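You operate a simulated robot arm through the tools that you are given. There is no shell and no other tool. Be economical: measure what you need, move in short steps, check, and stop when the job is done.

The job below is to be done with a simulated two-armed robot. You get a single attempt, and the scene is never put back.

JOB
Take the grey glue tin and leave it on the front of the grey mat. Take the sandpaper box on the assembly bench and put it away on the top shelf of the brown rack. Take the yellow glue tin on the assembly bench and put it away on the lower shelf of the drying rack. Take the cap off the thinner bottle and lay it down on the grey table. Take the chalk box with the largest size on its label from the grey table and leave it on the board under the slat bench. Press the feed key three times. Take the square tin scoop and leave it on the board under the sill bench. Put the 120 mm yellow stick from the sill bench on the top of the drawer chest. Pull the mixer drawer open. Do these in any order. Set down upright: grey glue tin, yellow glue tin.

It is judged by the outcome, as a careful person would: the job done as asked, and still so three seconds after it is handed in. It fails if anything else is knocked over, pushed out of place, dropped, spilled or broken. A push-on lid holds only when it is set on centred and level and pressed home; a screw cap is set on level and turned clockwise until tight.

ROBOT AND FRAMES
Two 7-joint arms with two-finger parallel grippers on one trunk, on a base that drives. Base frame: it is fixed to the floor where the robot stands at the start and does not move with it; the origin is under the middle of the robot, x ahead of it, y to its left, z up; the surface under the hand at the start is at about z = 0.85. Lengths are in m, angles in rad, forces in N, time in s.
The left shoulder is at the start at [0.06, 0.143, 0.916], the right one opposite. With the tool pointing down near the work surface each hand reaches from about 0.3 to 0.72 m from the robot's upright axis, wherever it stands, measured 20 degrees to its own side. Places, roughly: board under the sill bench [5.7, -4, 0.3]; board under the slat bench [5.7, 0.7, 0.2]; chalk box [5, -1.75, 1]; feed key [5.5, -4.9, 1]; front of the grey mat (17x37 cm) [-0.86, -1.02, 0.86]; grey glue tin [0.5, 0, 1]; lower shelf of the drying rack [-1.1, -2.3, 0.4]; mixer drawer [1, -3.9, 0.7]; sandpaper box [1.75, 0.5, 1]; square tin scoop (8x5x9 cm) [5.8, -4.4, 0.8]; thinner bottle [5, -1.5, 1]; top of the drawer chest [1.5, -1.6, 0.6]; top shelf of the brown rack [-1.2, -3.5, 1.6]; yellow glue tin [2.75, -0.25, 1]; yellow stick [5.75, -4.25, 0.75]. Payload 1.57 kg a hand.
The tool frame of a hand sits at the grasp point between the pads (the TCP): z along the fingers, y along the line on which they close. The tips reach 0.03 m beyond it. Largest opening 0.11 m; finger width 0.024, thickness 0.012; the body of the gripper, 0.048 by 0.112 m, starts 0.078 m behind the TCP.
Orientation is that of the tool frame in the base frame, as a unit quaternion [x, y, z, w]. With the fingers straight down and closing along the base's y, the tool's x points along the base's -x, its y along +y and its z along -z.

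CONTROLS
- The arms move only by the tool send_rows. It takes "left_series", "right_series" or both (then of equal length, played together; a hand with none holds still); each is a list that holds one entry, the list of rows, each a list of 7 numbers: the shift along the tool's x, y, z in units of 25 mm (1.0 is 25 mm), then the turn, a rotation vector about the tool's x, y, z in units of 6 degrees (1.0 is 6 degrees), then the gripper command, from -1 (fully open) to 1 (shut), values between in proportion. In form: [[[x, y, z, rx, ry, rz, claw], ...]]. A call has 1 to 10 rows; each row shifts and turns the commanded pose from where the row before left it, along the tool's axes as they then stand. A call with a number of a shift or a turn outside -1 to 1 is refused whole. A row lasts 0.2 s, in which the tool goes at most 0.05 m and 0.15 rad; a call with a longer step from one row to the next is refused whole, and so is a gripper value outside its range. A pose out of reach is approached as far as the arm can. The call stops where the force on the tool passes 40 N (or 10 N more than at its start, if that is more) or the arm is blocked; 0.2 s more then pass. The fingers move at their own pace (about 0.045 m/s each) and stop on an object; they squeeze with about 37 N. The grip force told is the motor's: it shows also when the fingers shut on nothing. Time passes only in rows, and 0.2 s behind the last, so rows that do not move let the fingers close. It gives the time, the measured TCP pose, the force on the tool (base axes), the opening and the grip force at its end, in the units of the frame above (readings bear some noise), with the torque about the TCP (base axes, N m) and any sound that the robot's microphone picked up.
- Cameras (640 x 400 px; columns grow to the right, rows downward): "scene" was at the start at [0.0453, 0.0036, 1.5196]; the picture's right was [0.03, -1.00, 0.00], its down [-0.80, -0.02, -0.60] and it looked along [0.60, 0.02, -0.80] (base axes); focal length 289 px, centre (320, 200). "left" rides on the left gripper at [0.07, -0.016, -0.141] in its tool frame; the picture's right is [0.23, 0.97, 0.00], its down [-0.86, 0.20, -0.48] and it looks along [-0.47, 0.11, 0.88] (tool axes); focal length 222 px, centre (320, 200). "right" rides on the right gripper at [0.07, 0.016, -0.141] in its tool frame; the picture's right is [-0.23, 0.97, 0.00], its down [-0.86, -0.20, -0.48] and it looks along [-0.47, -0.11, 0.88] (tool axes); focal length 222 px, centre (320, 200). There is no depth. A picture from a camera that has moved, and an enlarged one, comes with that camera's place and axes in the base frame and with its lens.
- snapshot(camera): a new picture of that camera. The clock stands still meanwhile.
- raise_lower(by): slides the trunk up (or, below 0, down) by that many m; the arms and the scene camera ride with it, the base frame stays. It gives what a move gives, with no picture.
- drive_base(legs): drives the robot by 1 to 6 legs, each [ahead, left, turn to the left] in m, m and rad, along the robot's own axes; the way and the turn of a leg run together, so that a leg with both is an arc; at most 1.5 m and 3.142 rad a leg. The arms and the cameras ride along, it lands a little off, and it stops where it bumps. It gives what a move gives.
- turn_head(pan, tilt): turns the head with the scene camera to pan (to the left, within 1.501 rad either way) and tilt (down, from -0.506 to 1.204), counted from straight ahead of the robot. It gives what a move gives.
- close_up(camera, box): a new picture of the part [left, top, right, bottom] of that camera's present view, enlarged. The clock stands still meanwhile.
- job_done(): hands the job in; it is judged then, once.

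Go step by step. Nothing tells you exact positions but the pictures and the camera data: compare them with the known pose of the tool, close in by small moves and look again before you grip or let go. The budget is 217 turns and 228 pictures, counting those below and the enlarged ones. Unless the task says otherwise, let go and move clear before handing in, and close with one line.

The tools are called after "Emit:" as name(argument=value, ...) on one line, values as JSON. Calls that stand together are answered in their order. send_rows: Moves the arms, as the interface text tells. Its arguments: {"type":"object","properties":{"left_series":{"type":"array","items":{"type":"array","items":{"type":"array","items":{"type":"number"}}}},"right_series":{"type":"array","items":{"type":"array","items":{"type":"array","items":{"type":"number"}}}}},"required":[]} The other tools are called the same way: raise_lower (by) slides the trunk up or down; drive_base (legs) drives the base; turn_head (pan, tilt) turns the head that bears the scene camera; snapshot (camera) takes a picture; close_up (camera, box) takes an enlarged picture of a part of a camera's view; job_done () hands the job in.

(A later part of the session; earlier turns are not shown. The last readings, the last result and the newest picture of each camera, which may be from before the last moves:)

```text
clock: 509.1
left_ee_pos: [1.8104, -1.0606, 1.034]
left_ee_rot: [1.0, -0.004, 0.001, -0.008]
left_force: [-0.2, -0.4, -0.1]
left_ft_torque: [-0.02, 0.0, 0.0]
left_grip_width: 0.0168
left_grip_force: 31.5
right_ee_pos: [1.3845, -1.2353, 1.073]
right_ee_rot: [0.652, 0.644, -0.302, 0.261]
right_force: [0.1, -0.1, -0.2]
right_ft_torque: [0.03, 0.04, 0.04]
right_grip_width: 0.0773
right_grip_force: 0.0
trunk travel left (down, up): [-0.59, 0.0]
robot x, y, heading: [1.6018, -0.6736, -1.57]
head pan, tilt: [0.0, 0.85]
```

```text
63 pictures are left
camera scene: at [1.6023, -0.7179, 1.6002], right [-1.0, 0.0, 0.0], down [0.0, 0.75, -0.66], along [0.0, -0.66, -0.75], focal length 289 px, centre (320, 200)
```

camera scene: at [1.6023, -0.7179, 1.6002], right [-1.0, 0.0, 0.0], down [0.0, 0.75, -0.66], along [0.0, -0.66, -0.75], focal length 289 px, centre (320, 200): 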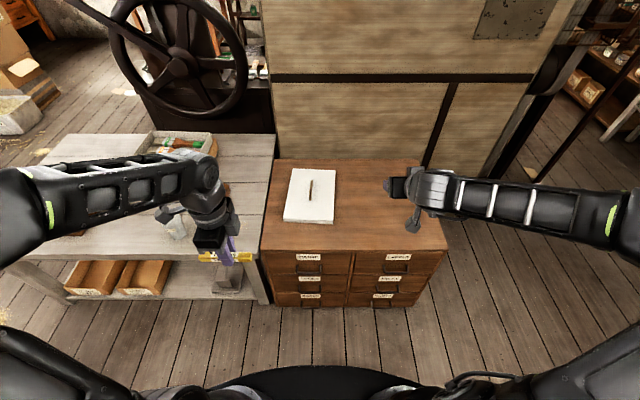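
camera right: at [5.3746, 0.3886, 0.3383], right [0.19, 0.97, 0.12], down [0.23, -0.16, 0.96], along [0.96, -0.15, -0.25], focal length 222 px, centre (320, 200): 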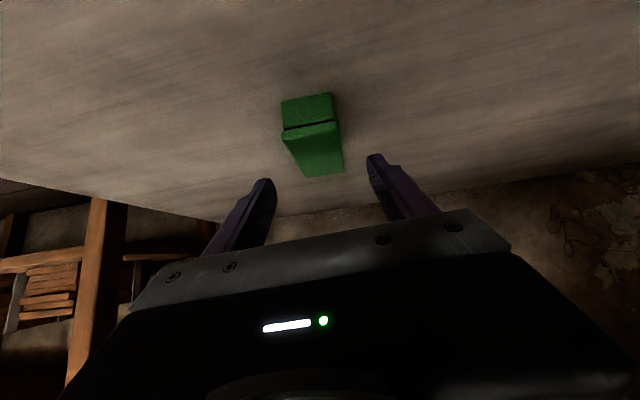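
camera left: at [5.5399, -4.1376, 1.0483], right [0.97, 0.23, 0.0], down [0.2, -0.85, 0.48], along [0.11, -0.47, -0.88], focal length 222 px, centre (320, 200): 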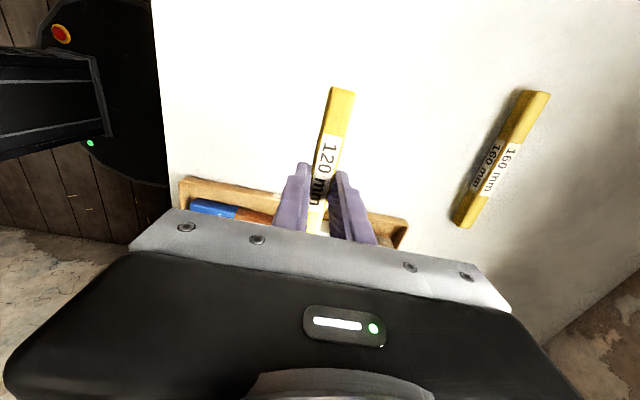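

The chest top is free to the right of the white tray. I'll shift so the left hand comes over (1.35, -1.5), then lower.

Emit:
drive_base(legs=[[0, -0.44, 0], [0.2, 0, 0]])

Emit:
send_rows(left_series=[[[0, 1, 0, 0, 0, 0, 1], [0, 1, 0, 0, 0, 0, 1], [0, 1, 0, 0, 0, 0, 1], [0, 1, 0, 0, 0, 0, 1], [0, 1, 0, 0, 0, 0, 1], [0, 1, 0, 0, 0, 0, 1], [0, 1, 0, 0, 0, 0, 1], [0, 1, 0, 0, 0, 0, 1]]])

Emit:
raise_lower(by=-0.3)

Emit:
snapshot(camera="scene")

Emit:
snapshot(camera="left")

```text
clock: 513.0
left_ee_pos: [1.365, -1.2645, 1.0331]
left_ee_rot: [1.0, -0.008, 0.001, -0.008]
left_force: [-0.3, 0.0, 0.0]
left_ft_torque: [0.01, -0.01, 0.01]
left_grip_width: 0.0166
left_grip_force: 31.7
right_ee_pos: [0.9382, -1.4356, 1.0723]
right_ee_rot: [0.654, 0.643, -0.302, 0.261]
right_force: [0.2, 0.4, 0.1]
right_ft_torque: [0.06, -0.01, -0.02]
right_grip_width: 0.0769
right_grip_force: 0.0
trunk travel left (down, up): [-0.59, 0.0]
robot x, y, heading: [1.1593, -0.8677, -1.574]
head pan, tilt: [0.0, 0.85]
```

```text
clock: 514.8
left_ee_pos: [1.3615, -1.4633, 1.0311]
left_ee_rot: [1.0, -0.007, 0.001, -0.009]
left_force: [-0.3, 0.4, -0.2]
left_ft_torque: [0.01, 0.01, -0.02]
left_grip_width: 0.0165
left_grip_force: 31.7
right_ee_pos: [0.9381, -1.4364, 1.0718]
right_ee_rot: [0.654, 0.643, -0.302, 0.261]
right_force: [0.0, -0.2, -0.3]
right_ft_torque: [0.02, 0.02, 0.01]
right_grip_width: 0.077
right_grip_force: 0.1
trunk travel left (down, up): [-0.59, 0.0]
robot x, y, heading: [1.1562, -0.8693, -1.575]
head pan, tilt: [0.0, 0.85]
```

```text
clock: 517.8
left_ee_pos: [1.3614, -1.4637, 0.7292]
left_ee_rot: [1.0, -0.008, 0.002, -0.009]
left_force: [0.5, 0.2, -0.1]
left_ft_torque: [0.0, 0.02, -0.01]
left_grip_width: 0.0165
left_grip_force: 31.8
right_ee_pos: [0.9381, -1.4348, 0.7704]
right_ee_rot: [0.653, 0.643, -0.302, 0.262]
right_force: [-0.2, 0.4, -0.7]
right_ft_torque: [-0.01, -0.01, 0.0]
right_grip_width: 0.0774
right_grip_force: 0.1
trunk travel left (down, up): [-0.29, 0.3]
robot x, y, heading: [1.1567, -0.8706, -1.575]
head pan, tilt: [0.0, 0.85]
```

```text
62 pictures are left
camera scene: at [1.1579, -0.9179, 1.3002], right [-1.0, 0.0, 0.0], down [0.0, 0.75, -0.66], along [0.0, -0.66, -0.75], focal length 289 px, centre (320, 200)
```

scene: 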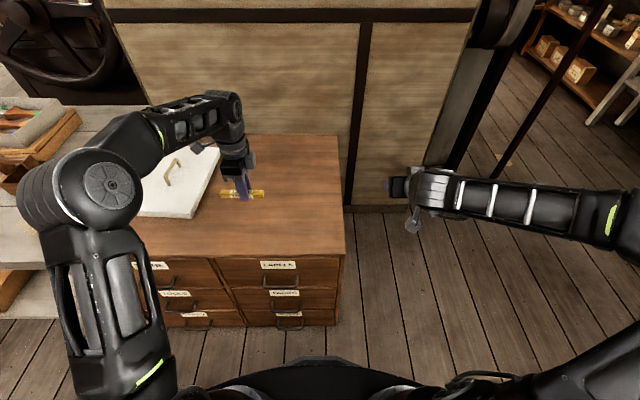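

```text
61 pictures are left
camera left: at [1.4312, -1.4506, 0.8728], right [0.21, -0.98, -0.02], down [-0.86, -0.19, 0.47], along [-0.47, -0.09, -0.88], focal length 222 px, centre (320, 200)
```

left: 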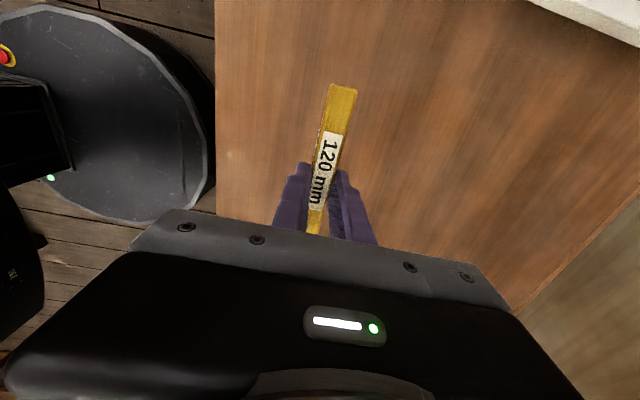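

Emit:
send_rows(left_series=[[[-0.3, 0.2, 0.8, 0, 0, 0, 1], [-0.3, 0.2, 0.6, 0, 0, 0, 1], [-0.3, 0.2, 0.3, 0, 0, 0, 1], [0, 0, 0.2, 0, 0, 0, 1], [0, 0, 0, 0, 0, 0, 1]]])

Emit:
send_rows(left_series=[[[0, 0, 0.2, 0, 0, 0, 1], [0, 0, 0.2, 0, 0, 0, 1], [0, 0, 0, 0, 0, 0, 1]]])

Emit:
snapshot(camera="left")

```text
clock: 519.0
left_ee_pos: [1.3381, -1.4749, 0.6831]
left_ee_rot: [1.0, -0.008, 0.001, -0.009]
left_force: [0.0, 0.2, -1.2]
left_ft_torque: [0.01, 0.01, -0.01]
left_grip_width: 0.0162
left_grip_force: 32.1
right_ee_pos: [0.9384, -1.4357, 0.7713]
right_ee_rot: [0.653, 0.643, -0.303, 0.262]
right_force: [0.2, 0.5, 0.1]
right_ft_torque: [0.02, -0.02, -0.03]
right_grip_width: 0.0774
right_grip_force: 0.0
trunk travel left (down, up): [-0.29, 0.3]
robot x, y, heading: [1.1575, -0.8695, -1.576]
head pan, tilt: [0.0, 0.85]
```

```text
clock: 519.8
left_ee_pos: [1.338, -1.477, 0.6739]
left_ee_rot: [1.0, -0.007, 0.001, -0.01]
left_force: [-0.3, -0.6, -0.1]
left_ft_torque: [-0.02, 0.0, 0.0]
left_grip_width: 0.0163
left_grip_force: 31.7
right_ee_pos: [0.9382, -1.4363, 0.7723]
right_ee_rot: [0.653, 0.643, -0.303, 0.261]
right_force: [-0.4, -0.2, 0.4]
right_ft_torque: [-0.01, 0.0, -0.01]
right_grip_width: 0.0769
right_grip_force: 0.1
trunk travel left (down, up): [-0.29, 0.3]
robot x, y, heading: [1.1582, -0.8716, -1.572]
head pan, tilt: [0.0, 0.85]
```

```text
60 pictures are left
camera left: at [1.4086, -1.4645, 0.815], right [0.21, -0.98, -0.02], down [-0.86, -0.2, 0.47], along [-0.47, -0.09, -0.88], focal length 222 px, centre (320, 200)
```

left: 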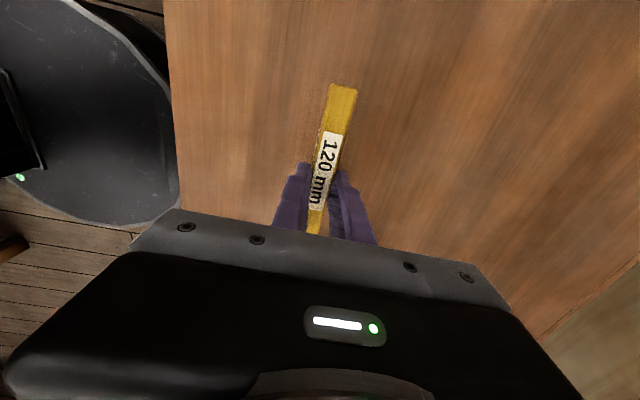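

Emit:
send_rows(left_series=[[[0, 0, 0.2, 0, 0, 0, 1], [0, 0, 0.2, 0, 0, 0, 1], [0, 0, 0, 0, 0, 0, 1]]])

Emit:
send_rows(left_series=[[[0, 0, 0.15, 0, 0, 0, 1], [0, 0, 0.15, 0, 0, 0, 1], [0, 0, 0, 0, 0, 0, 1]]])

Emit:
send_rows(left_series=[[[0, 0, 0.15, 0, 0, 0, 1], [0, 0, 0.1, 0, 0, 0, 1], [0, 0, 0, 0, 0, 0, 1]]])

```text
clock: 520.6
left_ee_pos: [1.3386, -1.4763, 0.6617]
left_ee_rot: [1.0, -0.007, 0.001, -0.009]
left_force: [-0.1, 0.4, 0.5]
left_ft_torque: [-0.02, 0.0, 0.03]
left_grip_width: 0.0165
left_grip_force: 31.5
right_ee_pos: [0.9378, -1.4364, 0.772]
right_ee_rot: [0.654, 0.642, -0.303, 0.261]
right_force: [-0.2, -0.7, 0.2]
right_ft_torque: [-0.01, 0.03, -0.01]
right_grip_width: 0.0769
right_grip_force: 0.1
trunk travel left (down, up): [-0.29, 0.3]
robot x, y, heading: [1.1563, -0.8666, -1.58]
head pan, tilt: [0.0, 0.85]
```

```text
clock: 521.4
left_ee_pos: [1.3381, -1.4763, 0.6546]
left_ee_rot: [1.0, -0.007, 0.001, -0.009]
left_force: [-0.8, 0.4, 0.9]
left_ft_torque: [-0.01, -0.01, 0.01]
left_grip_width: 0.0167
left_grip_force: 31.6
right_ee_pos: [0.9381, -1.435, 0.7714]
right_ee_rot: [0.654, 0.642, -0.303, 0.261]
right_force: [-0.5, 0.7, 0.5]
right_ft_torque: [-0.02, 0.0, 0.03]
right_grip_width: 0.0771
right_grip_force: 0.0
trunk travel left (down, up): [-0.29, 0.3]
robot x, y, heading: [1.1558, -0.8681, -1.576]
head pan, tilt: [0.0, 0.85]
```

```text
clock: 522.2
left_ee_pos: [1.3385, -1.4759, 0.6493]
left_ee_rot: [1.0, -0.007, 0.001, -0.008]
left_force: [0.2, 0.2, -0.7]
left_ft_torque: [-0.01, -0.01, -0.01]
left_grip_width: 0.0164
left_grip_force: 32.2
right_ee_pos: [0.9386, -1.4352, 0.7711]
right_ee_rot: [0.654, 0.643, -0.302, 0.261]
right_force: [0.8, -0.3, 1.0]
right_ft_torque: [0.0, 0.02, 0.01]
right_grip_width: 0.0768
right_grip_force: 0.1
trunk travel left (down, up): [-0.29, 0.3]
robot x, y, heading: [1.1592, -0.8735, -1.573]
head pan, tilt: [0.0, 0.85]
```

Emit:
send_rows(left_series=[[[0, 0, 0.15, 0, 0, 0, 1], [0, 0, 0.15, 0, 0, 0, 1], [0, 0, 0, 0, 0, 0, 1]]])

Emit:
send_rows(left_series=[[[0, 0, 0.15, 0, 0, 0, 1], [0, 0, 0.1, 0, 0, 0, 1], [0, 0, 0, 0, 0, 0, 1]]])

Emit:
snapshot(camera="left")

```text
clock: 523.0
left_ee_pos: [1.3392, -1.4772, 0.6413]
left_ee_rot: [1.0, -0.008, 0.001, -0.009]
left_force: [0.3, 0.5, -0.7]
left_ft_torque: [0.03, 0.0, -0.01]
left_grip_width: 0.0164
left_grip_force: 32.1
right_ee_pos: [0.9386, -1.4361, 0.7722]
right_ee_rot: [0.654, 0.643, -0.303, 0.261]
right_force: [1.1, -0.1, 0.2]
right_ft_torque: [0.0, 0.0, 0.0]
right_grip_width: 0.077
right_grip_force: 0.0
trunk travel left (down, up): [-0.29, 0.3]
robot x, y, heading: [1.1574, -0.8695, -1.575]
head pan, tilt: [0.0, 0.85]
```

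```text
clock: 523.8
left_ee_pos: [1.3378, -1.4763, 0.6349]
left_ee_rot: [1.0, -0.007, 0.001, -0.009]
left_force: [0.3, -0.3, 0.1]
left_ft_torque: [-0.03, 0.01, -0.01]
left_grip_width: 0.0164
left_grip_force: 31.6
right_ee_pos: [0.9386, -1.4356, 0.7713]
right_ee_rot: [0.654, 0.643, -0.303, 0.261]
right_force: [0.5, 0.5, 0.0]
right_ft_torque: [-0.01, 0.01, 0.03]
right_grip_width: 0.077
right_grip_force: 0.1
trunk travel left (down, up): [-0.29, 0.3]
robot x, y, heading: [1.1568, -0.8691, -1.576]
head pan, tilt: [0.0, 0.85]
```

```text
59 pictures are left
camera left: at [1.4087, -1.464, 0.7771], right [0.21, -0.98, -0.02], down [-0.86, -0.2, 0.47], along [-0.47, -0.09, -0.88], focal length 222 px, centre (320, 200)
```

left: 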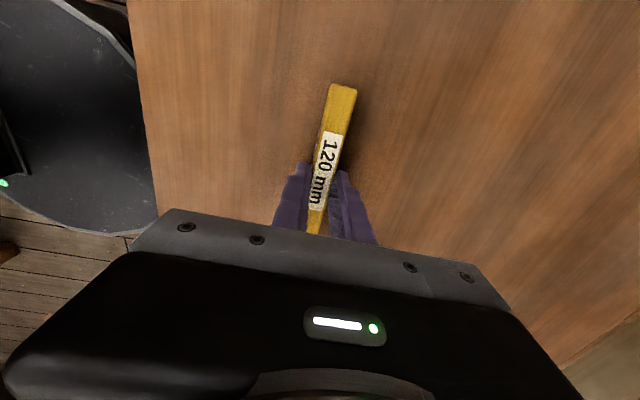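

Emit:
send_rows(left_series=[[[0, 0, 0.12, 0, 0, 0, 1], [0, 0, 0.12, 0, 0, 0, 1], [0, 0, 0, 0, 0, 0, 1]]])

Emit:
send_rows(left_series=[[[0, 0, 0.12, 0, 0, 0, 1], [0, 0, 0.12, 0, 0, 0, 1], [0, 0, 0, 0, 0, 0, 1]]])

Emit:
send_rows(left_series=[[[0, 0, 0.12, 0, 0, 0, 1], [0, 0, 0.12, 0, 0, 0, 1], [0, 0, 0, 0, 0, 0, 1]]])

```text
clock: 524.6
left_ee_pos: [1.3396, -1.4768, 0.6308]
left_ee_rot: [1.0, -0.007, 0.002, -0.006]
left_force: [1.6, 1.4, 10.4]
left_ft_torque: [-0.18, 0.03, 0.03]
left_grip_width: 0.0167
left_grip_force: 31.1
right_ee_pos: [0.938, -1.4352, 0.7744]
right_ee_rot: [0.653, 0.643, -0.302, 0.261]
right_force: [0.1, -0.2, -0.8]
right_ft_torque: [-0.02, -0.04, -0.03]
right_grip_width: 0.0769
right_grip_force: 0.0
trunk travel left (down, up): [-0.29, 0.3]
robot x, y, heading: [1.1564, -0.8707, -1.576]
head pan, tilt: [0.0, 0.85]
```

```text
clock: 525.2
left_ee_pos: [1.3384, -1.4765, 0.6298]
left_ee_rot: [1.0, -0.007, 0.001, -0.004]
left_force: [0.9, 10.4, 18.5]
left_ft_torque: [0.09, 0.17, -0.07]
left_grip_width: 0.0167
left_grip_force: 32.2
right_ee_pos: [0.9381, -1.4351, 0.7726]
right_ee_rot: [0.653, 0.643, -0.303, 0.262]
right_force: [-0.4, 1.1, 0.3]
right_ft_torque: [0.01, 0.01, 0.01]
right_grip_width: 0.0774
right_grip_force: 0.1
trunk travel left (down, up): [-0.29, 0.3]
robot x, y, heading: [1.1595, -0.8693, -1.573]
head pan, tilt: [0.0, 0.85]
stopped in row 3 (left hand): the force on the tool passed its limit at 43 N (the readings are from after the stop); the commanded pose is now the measured one
```

```text
clock: 525.7
left_ee_pos: [1.3384, -1.476, 0.6287]
left_ee_rot: [1.0, -0.007, 0.001, -0.003]
left_force: [1.0, 11.3, 18.5]
left_ft_torque: [0.04, 0.09, -0.05]
left_grip_width: 0.0165
left_grip_force: 31.7
right_ee_pos: [0.9385, -1.4338, 0.7727]
right_ee_rot: [0.652, 0.644, -0.303, 0.263]
right_force: [-0.6, 0.0, -0.6]
right_ft_torque: [-0.02, 0.05, 0.01]
right_grip_width: 0.0768
right_grip_force: 0.0
trunk travel left (down, up): [-0.29, 0.3]
robot x, y, heading: [1.1579, -0.8714, -1.576]
head pan, tilt: [0.0, 0.85]
stopped in row 2 (left hand): the force on the tool passed its limit at 44 N (the readings are from after the stop); the commanded pose is now the measured one
```

On the chest. Easing up slightly, opening, and lifting away.

Emit:
send_rows(left_series=[[[0, 0, -0.08, 0, 0, 0, 1], [0, 0, 0, 0, 0, 0, 0.6], [0, 0, 0, 0, 0, 0, 0.3], [0, 0, -0.3, 0, 0, 0, 0.2], [0, 0, -0.8, 0, 0, 0, 0.2], [0, 0, -0.9, 0, 0, 0, 0.2], [0, 0, -0.9, 0, 0, 0, 0.2], [0, 0, -0.9, 0, 0, 0, 0.2]]])

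Emit:
snapshot(camera="left")

```text
clock: 527.5
left_ee_pos: [1.3384, -1.4791, 0.7249]
left_ee_rot: [1.0, -0.006, 0.001, -0.003]
left_force: [0.1, 0.1, 0.6]
left_ft_torque: [-0.04, 0.01, -0.01]
left_grip_width: 0.0439
left_grip_force: 0.0
right_ee_pos: [0.9391, -1.4354, 0.7719]
right_ee_rot: [0.653, 0.643, -0.302, 0.262]
right_force: [0.7, 0.0, 0.8]
right_ft_torque: [-0.06, -0.03, 0.0]
right_grip_width: 0.077
right_grip_force: 0.0
trunk travel left (down, up): [-0.29, 0.3]
robot x, y, heading: [1.1568, -0.8739, -1.571]
head pan, tilt: [0.0, 0.85]
```

```text
58 pictures are left
camera left: at [1.4089, -1.4657, 0.8666], right [0.21, -0.98, -0.01], down [-0.86, -0.19, 0.48], along [-0.47, -0.1, -0.88], focal length 222 px, centre (320, 200)
```

left: 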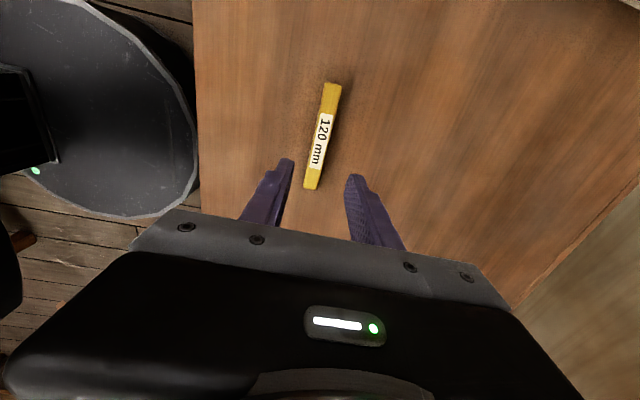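

The stick lies on the chest. Now back to the grey table's south side for the bottle cap, this time with both hands free.

Emit:
raise_lower(by=0.29)

Emit:
drive_base(legs=[[-0.2, 0, 0], [0, 0, 1.57], [1.4, 0, 0], [1.3, 0, 0]])

Emit:
drive_base(legs=[[0, -0.9, 0], [0, -0.87, 0], [0, 0, 1.57], [0, -1.15, 0]])

Emit:
turn_head(pan=0, tilt=0.65)

Emit:
snapshot(camera="scene")

```text
clock: 530.4
left_ee_pos: [1.3381, -1.4789, 1.0143]
left_ee_rot: [1.0, -0.007, 0.0, -0.004]
left_force: [-0.1, 0.5, 0.4]
left_ft_torque: [-0.02, -0.03, -0.01]
left_grip_width: 0.0441
left_grip_force: 0.2
right_ee_pos: [0.939, -1.4356, 1.0616]
right_ee_rot: [0.653, 0.643, -0.302, 0.262]
right_force: [0.0, 0.0, -0.9]
right_ft_torque: [-0.02, 0.0, -0.03]
right_grip_width: 0.0768
right_grip_force: 0.0
trunk travel left (down, up): [-0.58, 0.01]
robot x, y, heading: [1.1574, -0.869, -1.573]
head pan, tilt: [0.0, 0.85]
```

```text
clock: 548.5
left_ee_pos: [4.4772, -0.5241, 1.0132]
left_ee_rot: [0.715, 0.699, -0.001, -0.003]
left_force: [0.0, -0.8, -0.3]
left_ft_torque: [0.01, 0.01, 0.0]
left_grip_width: 0.0439
left_grip_force: 0.0
right_ee_pos: [4.43, -0.9247, 1.061]
right_ee_rot: [0.011, 0.917, -0.031, 0.397]
right_force: [-0.2, 0.7, -0.2]
right_ft_torque: [0.0, 0.01, 0.01]
right_grip_width: 0.077
right_grip_force: 0.1
trunk travel left (down, up): [-0.58, 0.01]
robot x, y, heading: [3.8661, -0.702, -0.014]
head pan, tilt: [0.0, 0.85]
```

```text
clock: 566.7
left_ee_pos: [4.8282, -1.873, 1.0141]
left_ee_rot: [0.014, 1.0, -0.005, 0.0]
left_force: [-0.4, 0.9, 0.1]
left_ft_torque: [0.02, 0.01, -0.02]
left_grip_width: 0.044
left_grip_force: 0.0
right_ee_pos: [5.2274, -1.9222, 1.0612]
right_ee_rot: [-0.638, 0.658, 0.259, 0.304]
right_force: [-0.4, 1.0, 0.6]
right_ft_torque: [0.07, 0.01, 0.03]
right_grip_width: 0.0773
right_grip_force: 0.1
trunk travel left (down, up): [-0.58, 0.01]
robot x, y, heading: [5.002, -2.4815, 1.553]
head pan, tilt: [0.0, 0.85]
```

```text
clock: 567.4
left_ee_pos: [4.8274, -1.8728, 1.014]
left_ee_rot: [0.015, 1.0, -0.003, -0.001]
left_force: [0.3, 0.8, 0.6]
left_ft_torque: [-0.04, -0.03, 0.03]
left_grip_width: 0.044
left_grip_force: 0.0
right_ee_pos: [5.2276, -1.9219, 1.0613]
right_ee_rot: [-0.638, 0.658, 0.259, 0.304]
right_force: [-0.2, -0.6, -0.3]
right_ft_torque: [-0.02, 0.01, -0.02]
right_grip_width: 0.0772
right_grip_force: 0.0
trunk travel left (down, up): [-0.58, 0.01]
robot x, y, heading: [4.9978, -2.4841, 1.549]
head pan, tilt: [0.0, 0.649]
```

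```text
57 pictures are left
camera scene: at [5.0025, -2.4253, 1.6067], right [1.0, -0.02, 0.0], down [-0.01, -0.61, -0.8], along [0.02, 0.8, -0.61], focal length 289 px, centre (320, 200)
```

scene: 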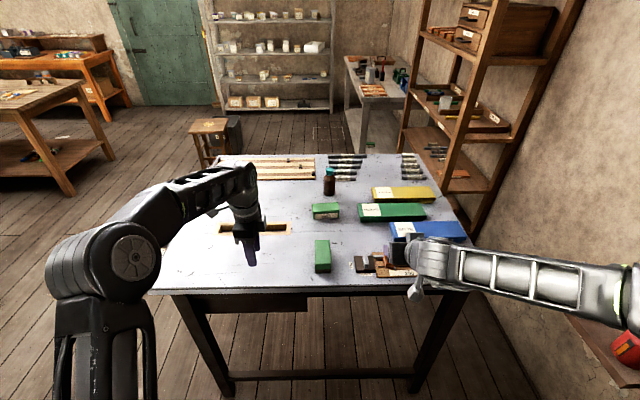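

The lower rail keeps my base from going under the table, so the bottle is at the limit of reach for a tool-down hand. Plan: lift the bottle with the pitched right hand, bring it closer, twist the cap off with the left hand, and return the bottle. Moving up to the table.

Emit:
drive_base(legs=[[0, 0.08, 0.02], [0.27, 0, 0]])

Emit:
snapshot(camera="right")

Emit:
snapshot(camera="scene")

```text
clock: 570.0
left_ee_pos: [4.7382, -1.6053, 1.014]
left_ee_rot: [0.007, 1.0, -0.004, -0.002]
left_force: [-0.1, 0.6, -0.5]
left_ft_torque: [-0.04, -0.01, 0.0]
left_grip_width: 0.044
left_grip_force: 0.0
right_ee_pos: [5.1384, -1.6488, 1.0615]
right_ee_rot: [-0.644, 0.653, 0.261, 0.301]
right_force: [-0.9, 1.0, -0.9]
right_ft_torque: [0.0, -0.02, -0.01]
right_grip_width: 0.0772
right_grip_force: 0.1
trunk travel left (down, up): [-0.58, 0.01]
robot x, y, heading: [4.9216, -2.2143, 1.573]
head pan, tilt: [0.0, 0.649]
```

```text
56 pictures are left
camera right: at [5.1138, -1.7974, 1.1058], right [-0.97, 0.19, 0.12], down [0.16, 0.23, 0.96], along [0.15, 0.95, -0.25], focal length 222 px, centre (320, 200)
```

right: 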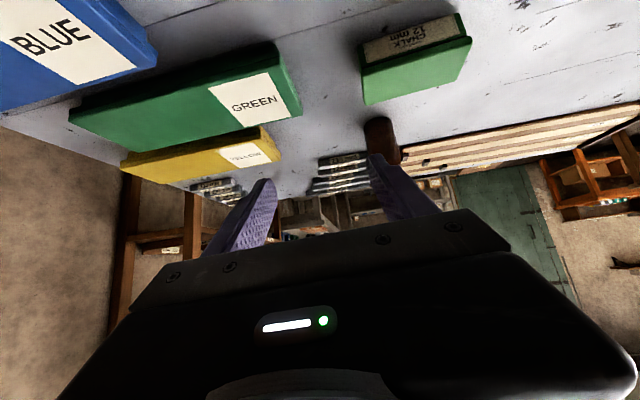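

```text
55 pictures are left
camera scene: at [4.9217, -2.1546, 1.6067], right [1.0, 0.0, 0.0], down [0.0, -0.61, -0.8], along [0.0, 0.8, -0.61], focal length 289 px, centre (320, 200)
```

scene: 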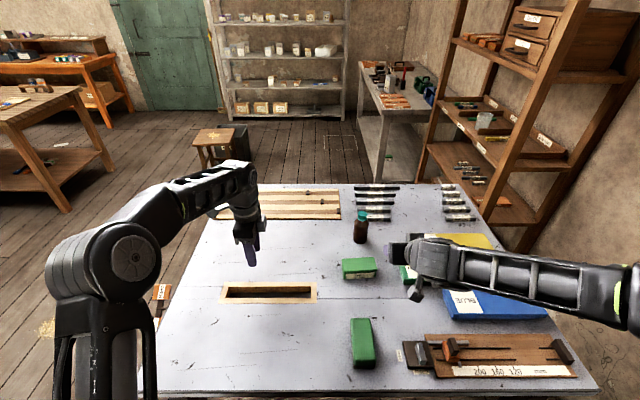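

Emit:
send_rows(right_series=[[[-0.45, 0.75, 0.8, 0, 0, 0, -0.4], [-0.45, 0.75, 0.8, 0, 0, 0, -0.4], [-0.45, 0.75, 0.8, 0, 0, 0, -0.4], [-0.45, 0.75, 0.8, 0, 0, 0, -0.4], [-0.45, 0.75, 0.8, 0, 0, 0, -0.4], [0, 0, 0, 0, 0, 0, -0.4]]])

Emit:
snapshot(camera="right")

Emit:
close_up(camera="scene", box=[300, 180, 460, 300])

```text
clock: 571.4
left_ee_pos: [4.738, -1.6064, 1.0138]
left_ee_rot: [0.006, 1.0, -0.004, 0.0]
left_force: [0.2, -0.4, -0.2]
left_ft_torque: [-0.01, -0.01, 0.01]
left_grip_width: 0.0439
left_grip_force: 0.0
right_ee_pos: [5.0863, -1.5604, 1.0182]
right_ee_rot: [-0.643, 0.653, 0.261, 0.303]
right_force: [-0.5, -0.4, -0.2]
right_ft_torque: [0.0, -0.04, -0.03]
right_grip_width: 0.077
right_grip_force: 0.0
right hand out of reach, approached as far as the arm can: row 4, 5
trunk travel left (down, up): [-0.58, 0.01]
robot x, y, heading: [4.9167, -2.215, 1.568]
head pan, tilt: [0.0, 0.649]
```

```text
54 pictures are left
camera right: at [5.062, -1.7094, 1.0627], right [-0.97, 0.19, 0.12], down [0.16, 0.23, 0.96], along [0.15, 0.96, -0.25], focal length 222 px, centre (320, 200)
```

right: 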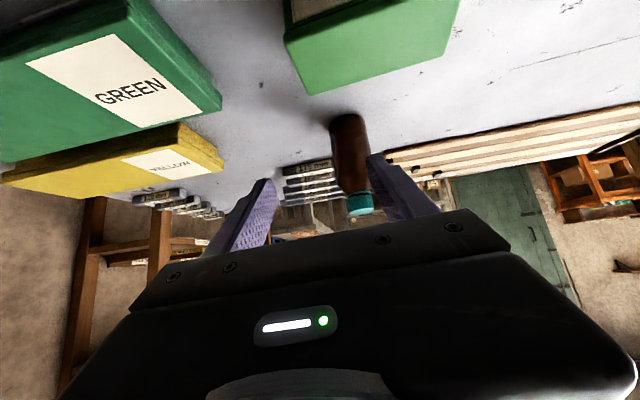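

```text
3.33 times, centred on (380, 240) of scene
camera zoom: at [4.9217, -2.1559, 1.6068], right [1.0, 0.0, 0.0], down [0.0, -0.6, -0.8], along [0.0, 0.8, -0.6], focal length 962 px, centre (120, 67)
```

zoom: 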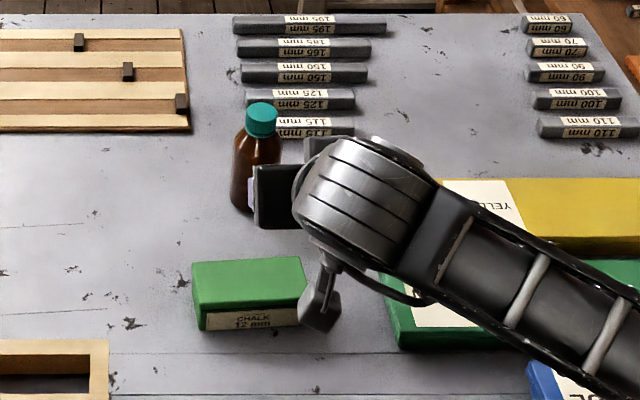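

Emit:
drive_base(legs=[[0, 0.03, 0]])

Emit:
send_rows(right_series=[[[-0.24, 0.03, 0.87, 0, 0, 0, -0.4], [-0.24, 0.03, 0.87, 0, 0, 0, -0.4], [-0.24, 0.03, 0.87, 0, 0, 0, -0.4], [0, 0, 0, 0, 0, 0, -0.4]]])

Emit:
snapshot(camera="right")

Emit:
close_up(camera="scene", box=[300, 180, 460, 300])

```text
clock: 572.2
left_ee_pos: [4.7059, -1.6062, 1.0149]
left_ee_rot: [0.006, 1.0, -0.004, 0.0]
left_force: [-1.4, -0.7, -0.2]
left_ft_torque: [0.01, -0.05, 0.02]
left_grip_width: 0.0439
left_grip_force: 0.1
right_ee_pos: [5.0538, -1.5598, 1.0183]
right_ee_rot: [-0.644, 0.652, 0.262, 0.303]
right_force: [-0.2, -0.3, 0.3]
right_ft_torque: [-0.03, -0.05, -0.05]
right_grip_width: 0.0771
right_grip_force: 0.1
trunk travel left (down, up): [-0.58, 0.01]
robot x, y, heading: [4.8922, -2.2124, 1.567]
head pan, tilt: [0.0, 0.649]
```

```text
clock: 573.2
left_ee_pos: [4.7072, -1.6062, 1.0143]
left_ee_rot: [0.007, 1.0, -0.004, -0.001]
left_force: [-0.2, -0.5, 0.3]
left_ft_torque: [0.03, 0.04, 0.02]
left_grip_width: 0.0437
left_grip_force: 0.1
right_ee_pos: [5.073, -1.5301, 0.9884]
right_ee_rot: [-0.644, 0.652, 0.264, 0.302]
right_force: [-0.8, 0.7, 0.4]
right_ft_torque: [0.02, -0.02, -0.01]
right_grip_width: 0.077
right_grip_force: 0.1
right hand out of reach, approached as far as the arm can: row 1, 2, 3
trunk travel left (down, up): [-0.58, 0.01]
robot x, y, heading: [4.8918, -2.2117, 1.57]
head pan, tilt: [0.0, 0.649]
```

```text
52 pictures are left
camera right: at [5.0475, -1.6791, 1.0332], right [-0.97, 0.19, 0.12], down [0.16, 0.23, 0.96], along [0.15, 0.96, -0.25], focal length 222 px, centre (320, 200)
```

right: 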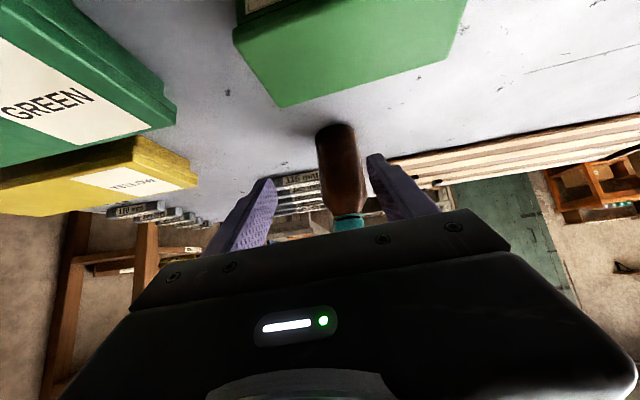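

```text
3.33 times, centred on (380, 240) of scene
camera zoom: at [4.8916, -2.1561, 1.6068], right [1.0, 0.0, 0.0], down [0.0, -0.6, -0.8], along [0.0, 0.8, -0.6], focal length 962 px, centre (120, 67)
```

zoom: 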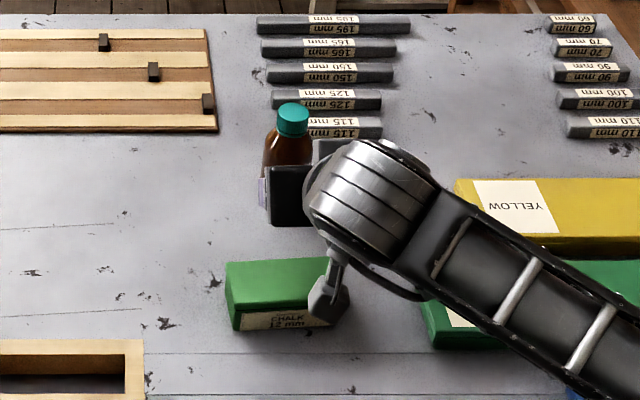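

Reach is limited in this wrist attitude, so I'll yaw the right hand inward by about 16° and try again.

Emit:
send_rows(right_series=[[[0, 0, -0.3, -0.65, -0.04, -0.61, -0.4], [0, 0, 0, -0.65, -0.04, -0.61, -0.4], [0, 0, 0.3, -0.65, -0.04, -0.61, -0.4], [-0.38, -0.05, 0.89, 0, 0, 0, -0.4], [-0.38, -0.05, 0.89, 0, 0, 0, -0.4], [0, 0, 0, 0, 0, 0, -0.4]]])

Emit:
snapshot(camera="right")

```text
clock: 574.6
left_ee_pos: [4.7074, -1.6052, 1.0138]
left_ee_rot: [0.007, 1.0, -0.004, -0.001]
left_force: [-0.9, 0.5, -0.5]
left_ft_torque: [-0.03, 0.01, -0.01]
left_grip_width: 0.0439
left_grip_force: 0.2
right_ee_pos: [5.0652, -1.4963, 0.977]
right_ee_rot: [0.728, -0.556, -0.301, -0.263]
right_force: [0.0, -0.4, -0.3]
right_ft_torque: [0.0, 0.0, 0.02]
right_grip_width: 0.0769
right_grip_force: 0.0
right hand out of reach, approached as far as the arm can: row 5
trunk travel left (down, up): [-0.58, 0.01]
robot x, y, heading: [4.889, -2.2141, 1.569]
head pan, tilt: [0.0, 0.649]
```

```text
50 pictures are left
camera right: at [5.083, -1.6451, 1.0212], right [-0.99, -0.09, 0.12], down [0.09, 0.26, 0.96], along [-0.12, 0.96, -0.25], focal length 222 px, centre (320, 200)
```

right: 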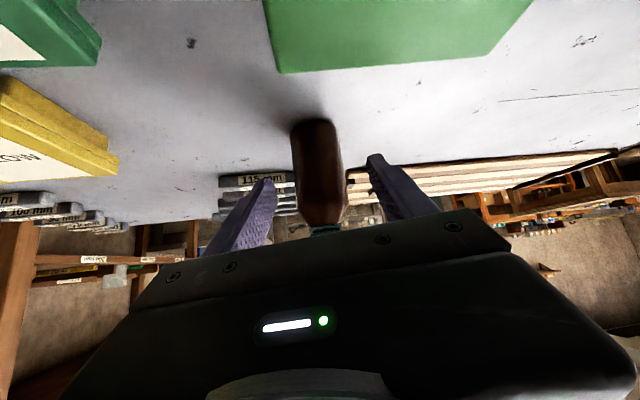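

Emit:
drive_base(legs=[[0.05, 0, 0]])

Emit:
send_rows(right_series=[[[0.36, 0, 0.34, 0, 0, 0, -0.4], [0.36, 0, 0.34, 0, 0, 0, -0.4]]])

Emit:
snapshot(camera="right")

Emit:
close_up(camera="scene", box=[300, 180, 460, 300])

```text
clock: 575.5
left_ee_pos: [4.7077, -1.5548, 1.0139]
left_ee_rot: [0.006, 1.0, -0.005, -0.002]
left_force: [-0.6, 1.1, -0.1]
left_ft_torque: [-0.05, 0.01, 0.0]
left_grip_width: 0.044
left_grip_force: 0.0
right_ee_pos: [5.0652, -1.4443, 0.975]
right_ee_rot: [0.728, -0.557, -0.301, -0.263]
right_force: [0.1, 0.7, -0.8]
right_ft_torque: [0.0, 0.04, 0.03]
right_grip_width: 0.0768
right_grip_force: 0.0
trunk travel left (down, up): [-0.58, 0.01]
robot x, y, heading: [4.8902, -2.1654, 1.564]
head pan, tilt: [0.0, 0.649]
```

```text
clock: 576.1
left_ee_pos: [4.7081, -1.5552, 1.0139]
left_ee_rot: [0.006, 1.0, -0.003, -0.001]
left_force: [0.7, -0.1, -0.5]
left_ft_torque: [0.0, 0.0, 0.01]
left_grip_width: 0.0439
left_grip_force: 0.1
right_ee_pos: [5.0668, -1.4456, 0.952]
right_ee_rot: [0.728, -0.556, -0.301, -0.262]
right_force: [0.3, -0.8, -0.4]
right_ft_torque: [-0.03, -0.03, 0.04]
right_grip_width: 0.077
right_grip_force: 0.0
trunk travel left (down, up): [-0.58, 0.01]
robot x, y, heading: [4.8895, -2.1641, 1.565]
head pan, tilt: [0.0, 0.649]
```

```text
49 pictures are left
camera right: at [5.0842, -1.5955, 0.9961], right [-0.99, -0.09, 0.12], down [0.09, 0.26, 0.96], along [-0.12, 0.96, -0.25], focal length 222 px, centre (320, 200)
```

right: 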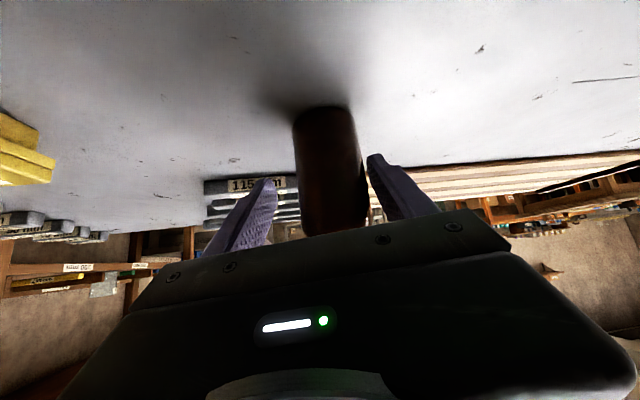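

```text
3.33 times, centred on (380, 240) of scene
camera zoom: at [4.8916, -2.1059, 1.6068], right [1.0, 0.0, 0.0], down [0.0, -0.6, -0.8], along [0.0, 0.8, -0.6], focal length 962 px, centre (120, 67)
```

zoom: 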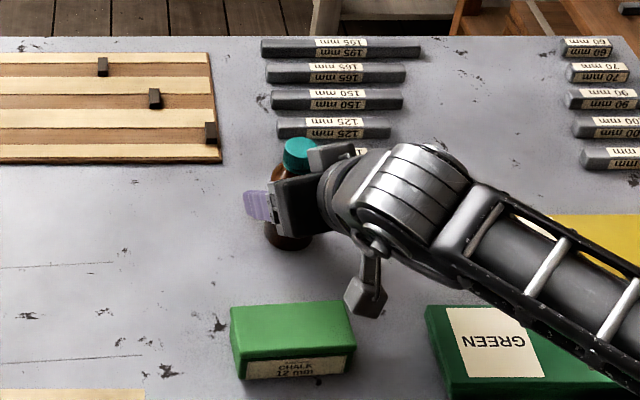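

Emit:
send_rows(right_series=[[[-0.31, 0.28, 0.34, 0, 0, 0, -0.4], [0, 0, 0, 0, 0, 0, 0.3], [0, 0, 0, 0, 0, 0, 1], [0, 0, 0, 0, 0, 0, 1], [0, 0, 0, 0, 0, 0, 1]]])

Emit:
snapshot(camera="right")

```text
clock: 577.3
left_ee_pos: [4.7077, -1.5551, 1.0134]
left_ee_rot: [0.006, 1.0, -0.004, -0.001]
left_force: [-0.4, 0.2, 0.6]
left_ft_torque: [-0.01, -0.01, -0.01]
left_grip_width: 0.0441
left_grip_force: 0.0
right_ee_pos: [5.0627, -1.4401, 0.9509]
right_ee_rot: [0.728, -0.556, -0.301, -0.264]
right_force: [-1.3, 0.4, 0.8]
right_ft_torque: [-0.05, 0.15, 0.01]
right_grip_width: 0.0467
right_grip_force: 32.2
right hand out of reach, approached as far as the arm can: row 1
trunk travel left (down, up): [-0.58, 0.01]
robot x, y, heading: [4.8881, -2.1589, 1.568]
head pan, tilt: [0.0, 0.649]
```

```text
47 pictures are left
camera right: at [5.0796, -1.5905, 0.996], right [-0.99, -0.09, 0.12], down [0.09, 0.26, 0.96], along [-0.12, 0.96, -0.25], focal length 222 px, centre (320, 200)
```

right: 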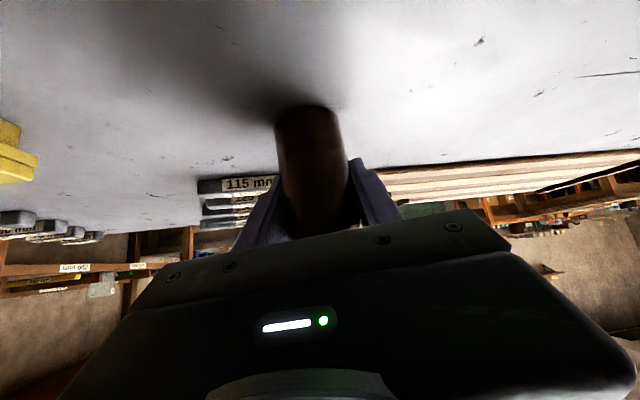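

The bottle is gripped. I'll lift it clear of the chalk box and draw it toward me.

Emit:
send_rows(right_series=[[[-0.6, 0, -0.55, 0, 0, 0, 1], [-0.6, 0, -0.55, 0, 0, 0, 1], [0.3, 0.2, -0.9, 0, 0, 0, 1], [0.3, 0.2, -0.9, 0, 0, 0, 1], [0.3, 0.2, -0.9, 0, 0, 0, 1], [0.3, 0.2, -0.9, 0, 0, 0, 1]]])

Emit:
send_rows(right_series=[[[0.6, 0.22, -0.75, 0, 0, 0, 1], [0.6, 0.22, -0.75, 0, 0, 0, 1], [0.6, 0.22, -0.75, 0, 0, 0, 1], [0.6, 0.22, -0.75, 0, 0, 0, 1]]])

Emit:
snapshot(camera="scene")

```text
clock: 578.7
left_ee_pos: [4.7072, -1.5571, 1.0136]
left_ee_rot: [0.005, 1.0, -0.003, -0.001]
left_force: [0.3, 0.7, 0.2]
left_ft_torque: [-0.02, 0.0, -0.05]
left_grip_width: 0.0438
left_grip_force: 0.1
right_ee_pos: [5.0618, -1.5324, 1.0088]
right_ee_rot: [0.728, -0.557, -0.301, -0.263]
right_force: [-0.9, -0.1, -1.6]
right_ft_torque: [0.0, -0.01, -0.05]
right_grip_width: 0.0468
right_grip_force: 37.5
right hand out of reach, approached as far as the arm can: row 1, 2
trunk travel left (down, up): [-0.58, 0.01]
robot x, y, heading: [4.888, -2.1636, 1.565]
head pan, tilt: [0.0, 0.649]
```

```text
clock: 579.7
left_ee_pos: [4.707, -1.5559, 1.0147]
left_ee_rot: [0.007, 1.0, -0.004, -0.001]
left_force: [-0.2, -0.2, 0.2]
left_ft_torque: [0.01, 0.0, 0.0]
left_grip_width: 0.044
left_grip_force: 0.0
right_ee_pos: [5.0632, -1.6301, 1.016]
right_ee_rot: [0.729, -0.556, -0.301, -0.262]
right_force: [-0.4, -0.5, -2.1]
right_ft_torque: [0.03, 0.02, -0.03]
right_grip_width: 0.0469
right_grip_force: 37.4
trunk travel left (down, up): [-0.58, 0.01]
robot x, y, heading: [4.889, -2.1653, 1.571]
head pan, tilt: [0.0, 0.649]
```

```text
46 pictures are left
camera scene: at [4.8912, -2.1061, 1.6068], right [1.0, 0.0, 0.0], down [0.0, -0.6, -0.8], along [0.0, 0.8, -0.6], focal length 289 px, centre (320, 200)
```

scene: 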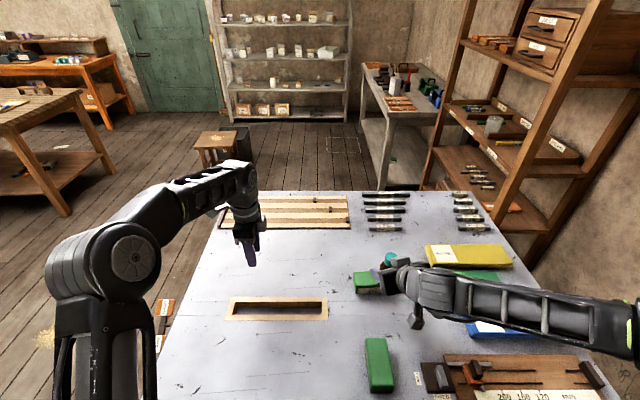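

Emit:
send_rows(right_series=[[[0, 0, 0, -0.81, -0.05, -0.76, 1], [0, 0, 0, -0.81, -0.05, -0.76, 1], [0, 0, 0, -0.81, -0.05, -0.76, 1], [0, 0, 0, -0.81, -0.05, -0.76, 1], [0, 0, 0, -0.81, -0.05, -0.76, 1], [0, 0, 0, -0.81, -0.05, -0.76, 1]]])

Emit:
send_rows(right_series=[[[-0.55, 0.56, 0.55, 0, 0, 0, 1], [-0.55, 0.56, 0.55, 0, 0, 0, 1], [-0.55, 0.56, 0.55, 0, 0, 0, 1], [-0.55, 0.56, 0.55, 0, 0, 0, 1], [-0.55, 0.56, 0.55, 0, 0, 0, 1]]])

Emit:
snapshot(camera="scene")

```text
clock: 581.1
left_ee_pos: [4.7087, -1.5552, 1.0132]
left_ee_rot: [0.007, 1.0, -0.004, -0.001]
left_force: [-0.3, 0.2, -0.1]
left_ft_torque: [-0.03, 0.02, -0.01]
left_grip_width: 0.0441
left_grip_force: 0.1
right_ee_pos: [5.0512, -1.6353, 1.0102]
right_ee_rot: [0.841, -0.365, -0.357, -0.178]
right_force: [0.0, 0.0, -1.6]
right_ft_torque: [-0.01, 0.0, 0.03]
right_grip_width: 0.0465
right_grip_force: 37.1
right hand out of reach, approached as far as the arm can: row 4, 5, 6
trunk travel left (down, up): [-0.58, 0.01]
robot x, y, heading: [4.8918, -2.1691, 1.565]
head pan, tilt: [0.0, 0.649]
```

```text
clock: 582.3
left_ee_pos: [4.7063, -1.5558, 1.013]
left_ee_rot: [0.006, 1.0, -0.004, -0.001]
left_force: [-1.6, 0.4, -0.4]
left_ft_torque: [0.01, -0.02, 0.01]
left_grip_width: 0.0439
left_grip_force: 0.1
right_ee_pos: [4.9334, -1.611, 1.0103]
right_ee_rot: [0.841, -0.366, -0.356, -0.177]
right_force: [-0.8, 0.3, -2.3]
right_ft_torque: [0.03, 0.04, 0.0]
right_grip_width: 0.0467
right_grip_force: 36.7
trunk travel left (down, up): [-0.58, 0.01]
robot x, y, heading: [4.8889, -2.1622, 1.571]
head pan, tilt: [0.0, 0.649]
```

```text
45 pictures are left
camera scene: at [4.8908, -2.1051, 1.6067], right [1.0, 0.0, 0.0], down [0.0, -0.6, -0.8], along [0.0, 0.8, -0.6], focal length 289 px, centre (320, 200)
```

scene: 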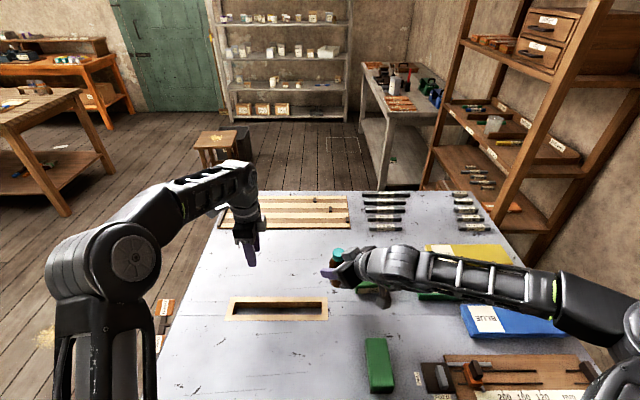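

The bottle is now nearly in front of me at (4.935, -1.612). I'll lower it slightly, and bring the left hand over the cap.

Emit:
send_rows(right_series=[[[0.6, 0, 0.56, 0, 0, 0, 1], [0, 0, 0, 0, 0, 0, 1], [0, 0, 0, 0, 0, 0, 1], [0, 0, 0, 0, 0, 0, 1], [0, 0, 0, 0, 0, 0, 1], [0, 0, 0, 0, 0, 0, 1]]], left_series=[[[0, 0, -0.8, 0, 0, 0, -0.3], [0, 0, -0.8, 0, 0, 0, -0.3], [0, 0, -0.8, 0, 0, 0, -0.3], [-0.8, -0.3, -0.8, 0, 0, 0, -0.3], [-0.9, -0.3, -0.3, 0, 0, 0, -0.3], [-0.9, -0.3, 0, 0, 0, 0, -0.3]]])

Emit:
send_rows(left_series=[[[-0.95, -0.3, 0, 0, 0, 0, -0.3], [-0.95, -0.3, 0, 0, 0, 0, -0.3], [-0.95, -0.2, 0, 0, 0, 0, -0.3], [-0.95, -0.2, 0, 0, 0, 0, -0.3]]])

Emit:
snapshot(camera="left")

Emit:
snapshot(camera="scene")

```text
clock: 583.7
left_ee_pos: [4.7724, -1.5785, 1.1025]
left_ee_rot: [0.006, 1.0, -0.004, -0.001]
left_force: [0.0, 0.0, 0.0]
left_ft_torque: [0.0, 0.01, 0.02]
left_grip_width: 0.0718
left_grip_force: 0.1
right_ee_pos: [4.9346, -1.6106, 0.9912]
right_ee_rot: [0.841, -0.366, -0.356, -0.177]
right_force: [0.0, 0.1, -1.3]
right_ft_torque: [-0.01, 0.0, -0.02]
right_grip_width: 0.0467
right_grip_force: 37.1
trunk travel left (down, up): [-0.58, 0.01]
robot x, y, heading: [4.8875, -2.1605, 1.565]
head pan, tilt: [0.0, 0.649]
```

```text
clock: 584.7
left_ee_pos: [4.8671, -1.6034, 1.1017]
left_ee_rot: [0.006, 1.0, -0.004, -0.001]
left_force: [0.5, 0.5, 0.0]
left_ft_torque: [-0.01, -0.03, 0.02]
left_grip_width: 0.0716
left_grip_force: 0.1
right_ee_pos: [4.9335, -1.6108, 0.9904]
right_ee_rot: [0.841, -0.366, -0.356, -0.177]
right_force: [-0.8, 0.1, -1.1]
right_ft_torque: [0.02, 0.05, -0.03]
right_grip_width: 0.0462
right_grip_force: 37.3
trunk travel left (down, up): [-0.58, 0.01]
robot x, y, heading: [4.8894, -2.1648, 1.568]
head pan, tilt: [0.0, 0.649]
```

```text
44 pictures are left
camera left: at [4.7982, -1.6189, 1.2434], right [-0.22, 0.98, -0.01], down [0.86, 0.19, 0.48], along [0.47, 0.1, -0.88], focal length 222 px, centre (320, 200)
```

left: 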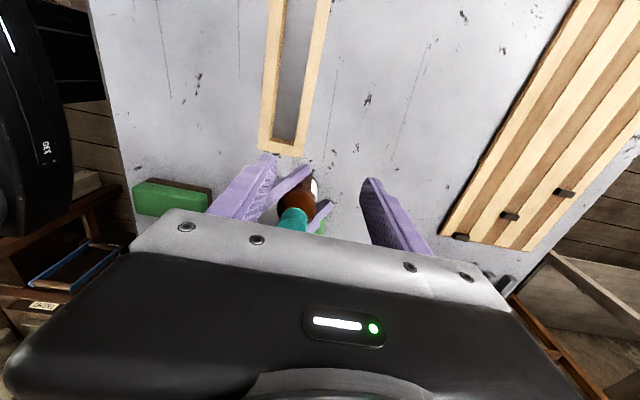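

```text
43 pictures are left
camera scene: at [4.892, -2.1055, 1.6068], right [1.0, 0.0, 0.0], down [0.0, -0.6, -0.8], along [0.0, 0.8, -0.6], focal length 289 px, centre (320, 200)
```

scene: 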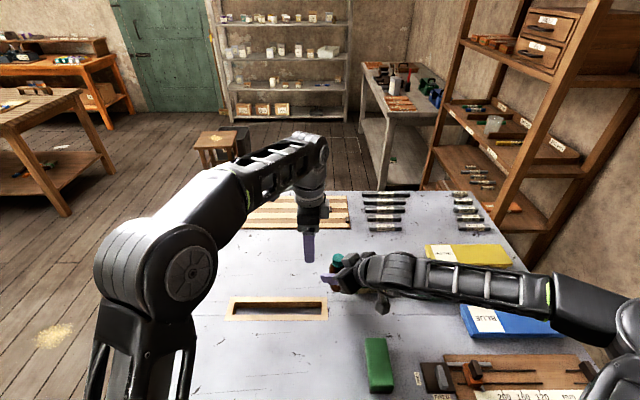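

Emit:
send_rows(left_series=[[[-0.87, -0.18, 0, 0, 0, 0, -0.3], [-0.87, -0.18, 0, 0, 0, 0, -0.3], [-0.87, -0.18, 0, 0, 0, 0, -0.3], [0, 0, 0, 0, 0, 0, -0.3]]])

Emit:
snapshot(camera="left")

Emit:
close_up(camera="scene", box=[270, 180, 430, 320])

```text
clock: 585.7
left_ee_pos: [4.932, -1.619, 1.1024]
left_ee_rot: [0.007, 1.0, -0.001, 0.001]
left_force: [-0.3, -0.5, 0.6]
left_ft_torque: [-0.01, 0.01, 0.03]
left_grip_width: 0.0718
left_grip_force: 0.0
right_ee_pos: [4.933, -1.6098, 0.9915]
right_ee_rot: [0.841, -0.366, -0.356, -0.178]
right_force: [-0.1, 0.1, -2.3]
right_ft_torque: [0.01, 0.02, -0.01]
right_grip_width: 0.0467
right_grip_force: 36.7
trunk travel left (down, up): [-0.58, 0.01]
robot x, y, heading: [4.8867, -2.1633, 1.567]
head pan, tilt: [0.0, 0.649]
```

```text
42 pictures are left
camera left: at [4.8627, -1.6346, 1.2451], right [-0.22, 0.98, 0.0], down [0.86, 0.19, 0.48], along [0.47, 0.1, -0.88], focal length 222 px, centre (320, 200)
```

left: 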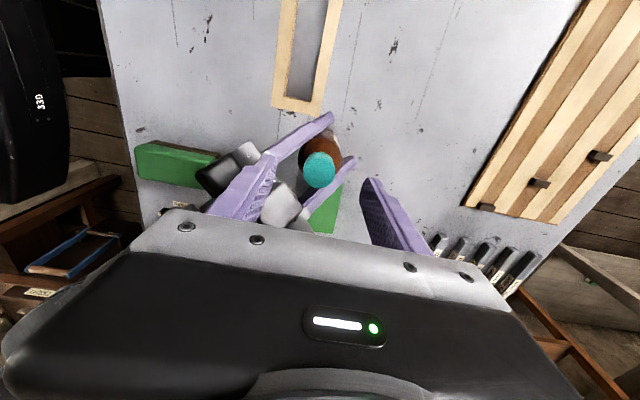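

```text
2.86 times, centred on (350, 250) of scene
camera zoom: at [4.8914, -2.1053, 1.6068], right [1.0, 0.0, 0.0], down [0.0, -0.6, -0.8], along [0.0, 0.8, -0.6], focal length 825 px, centre (234, 57)
```

zoom: 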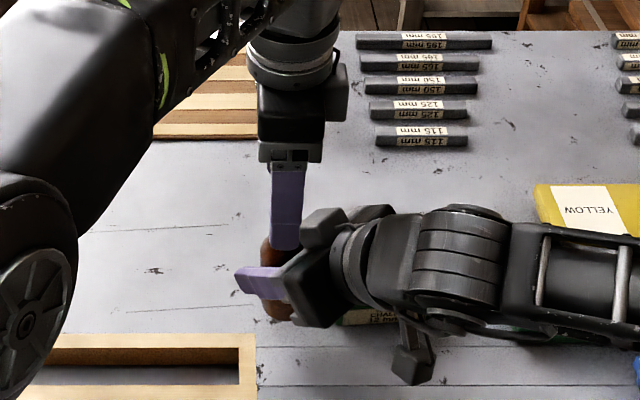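

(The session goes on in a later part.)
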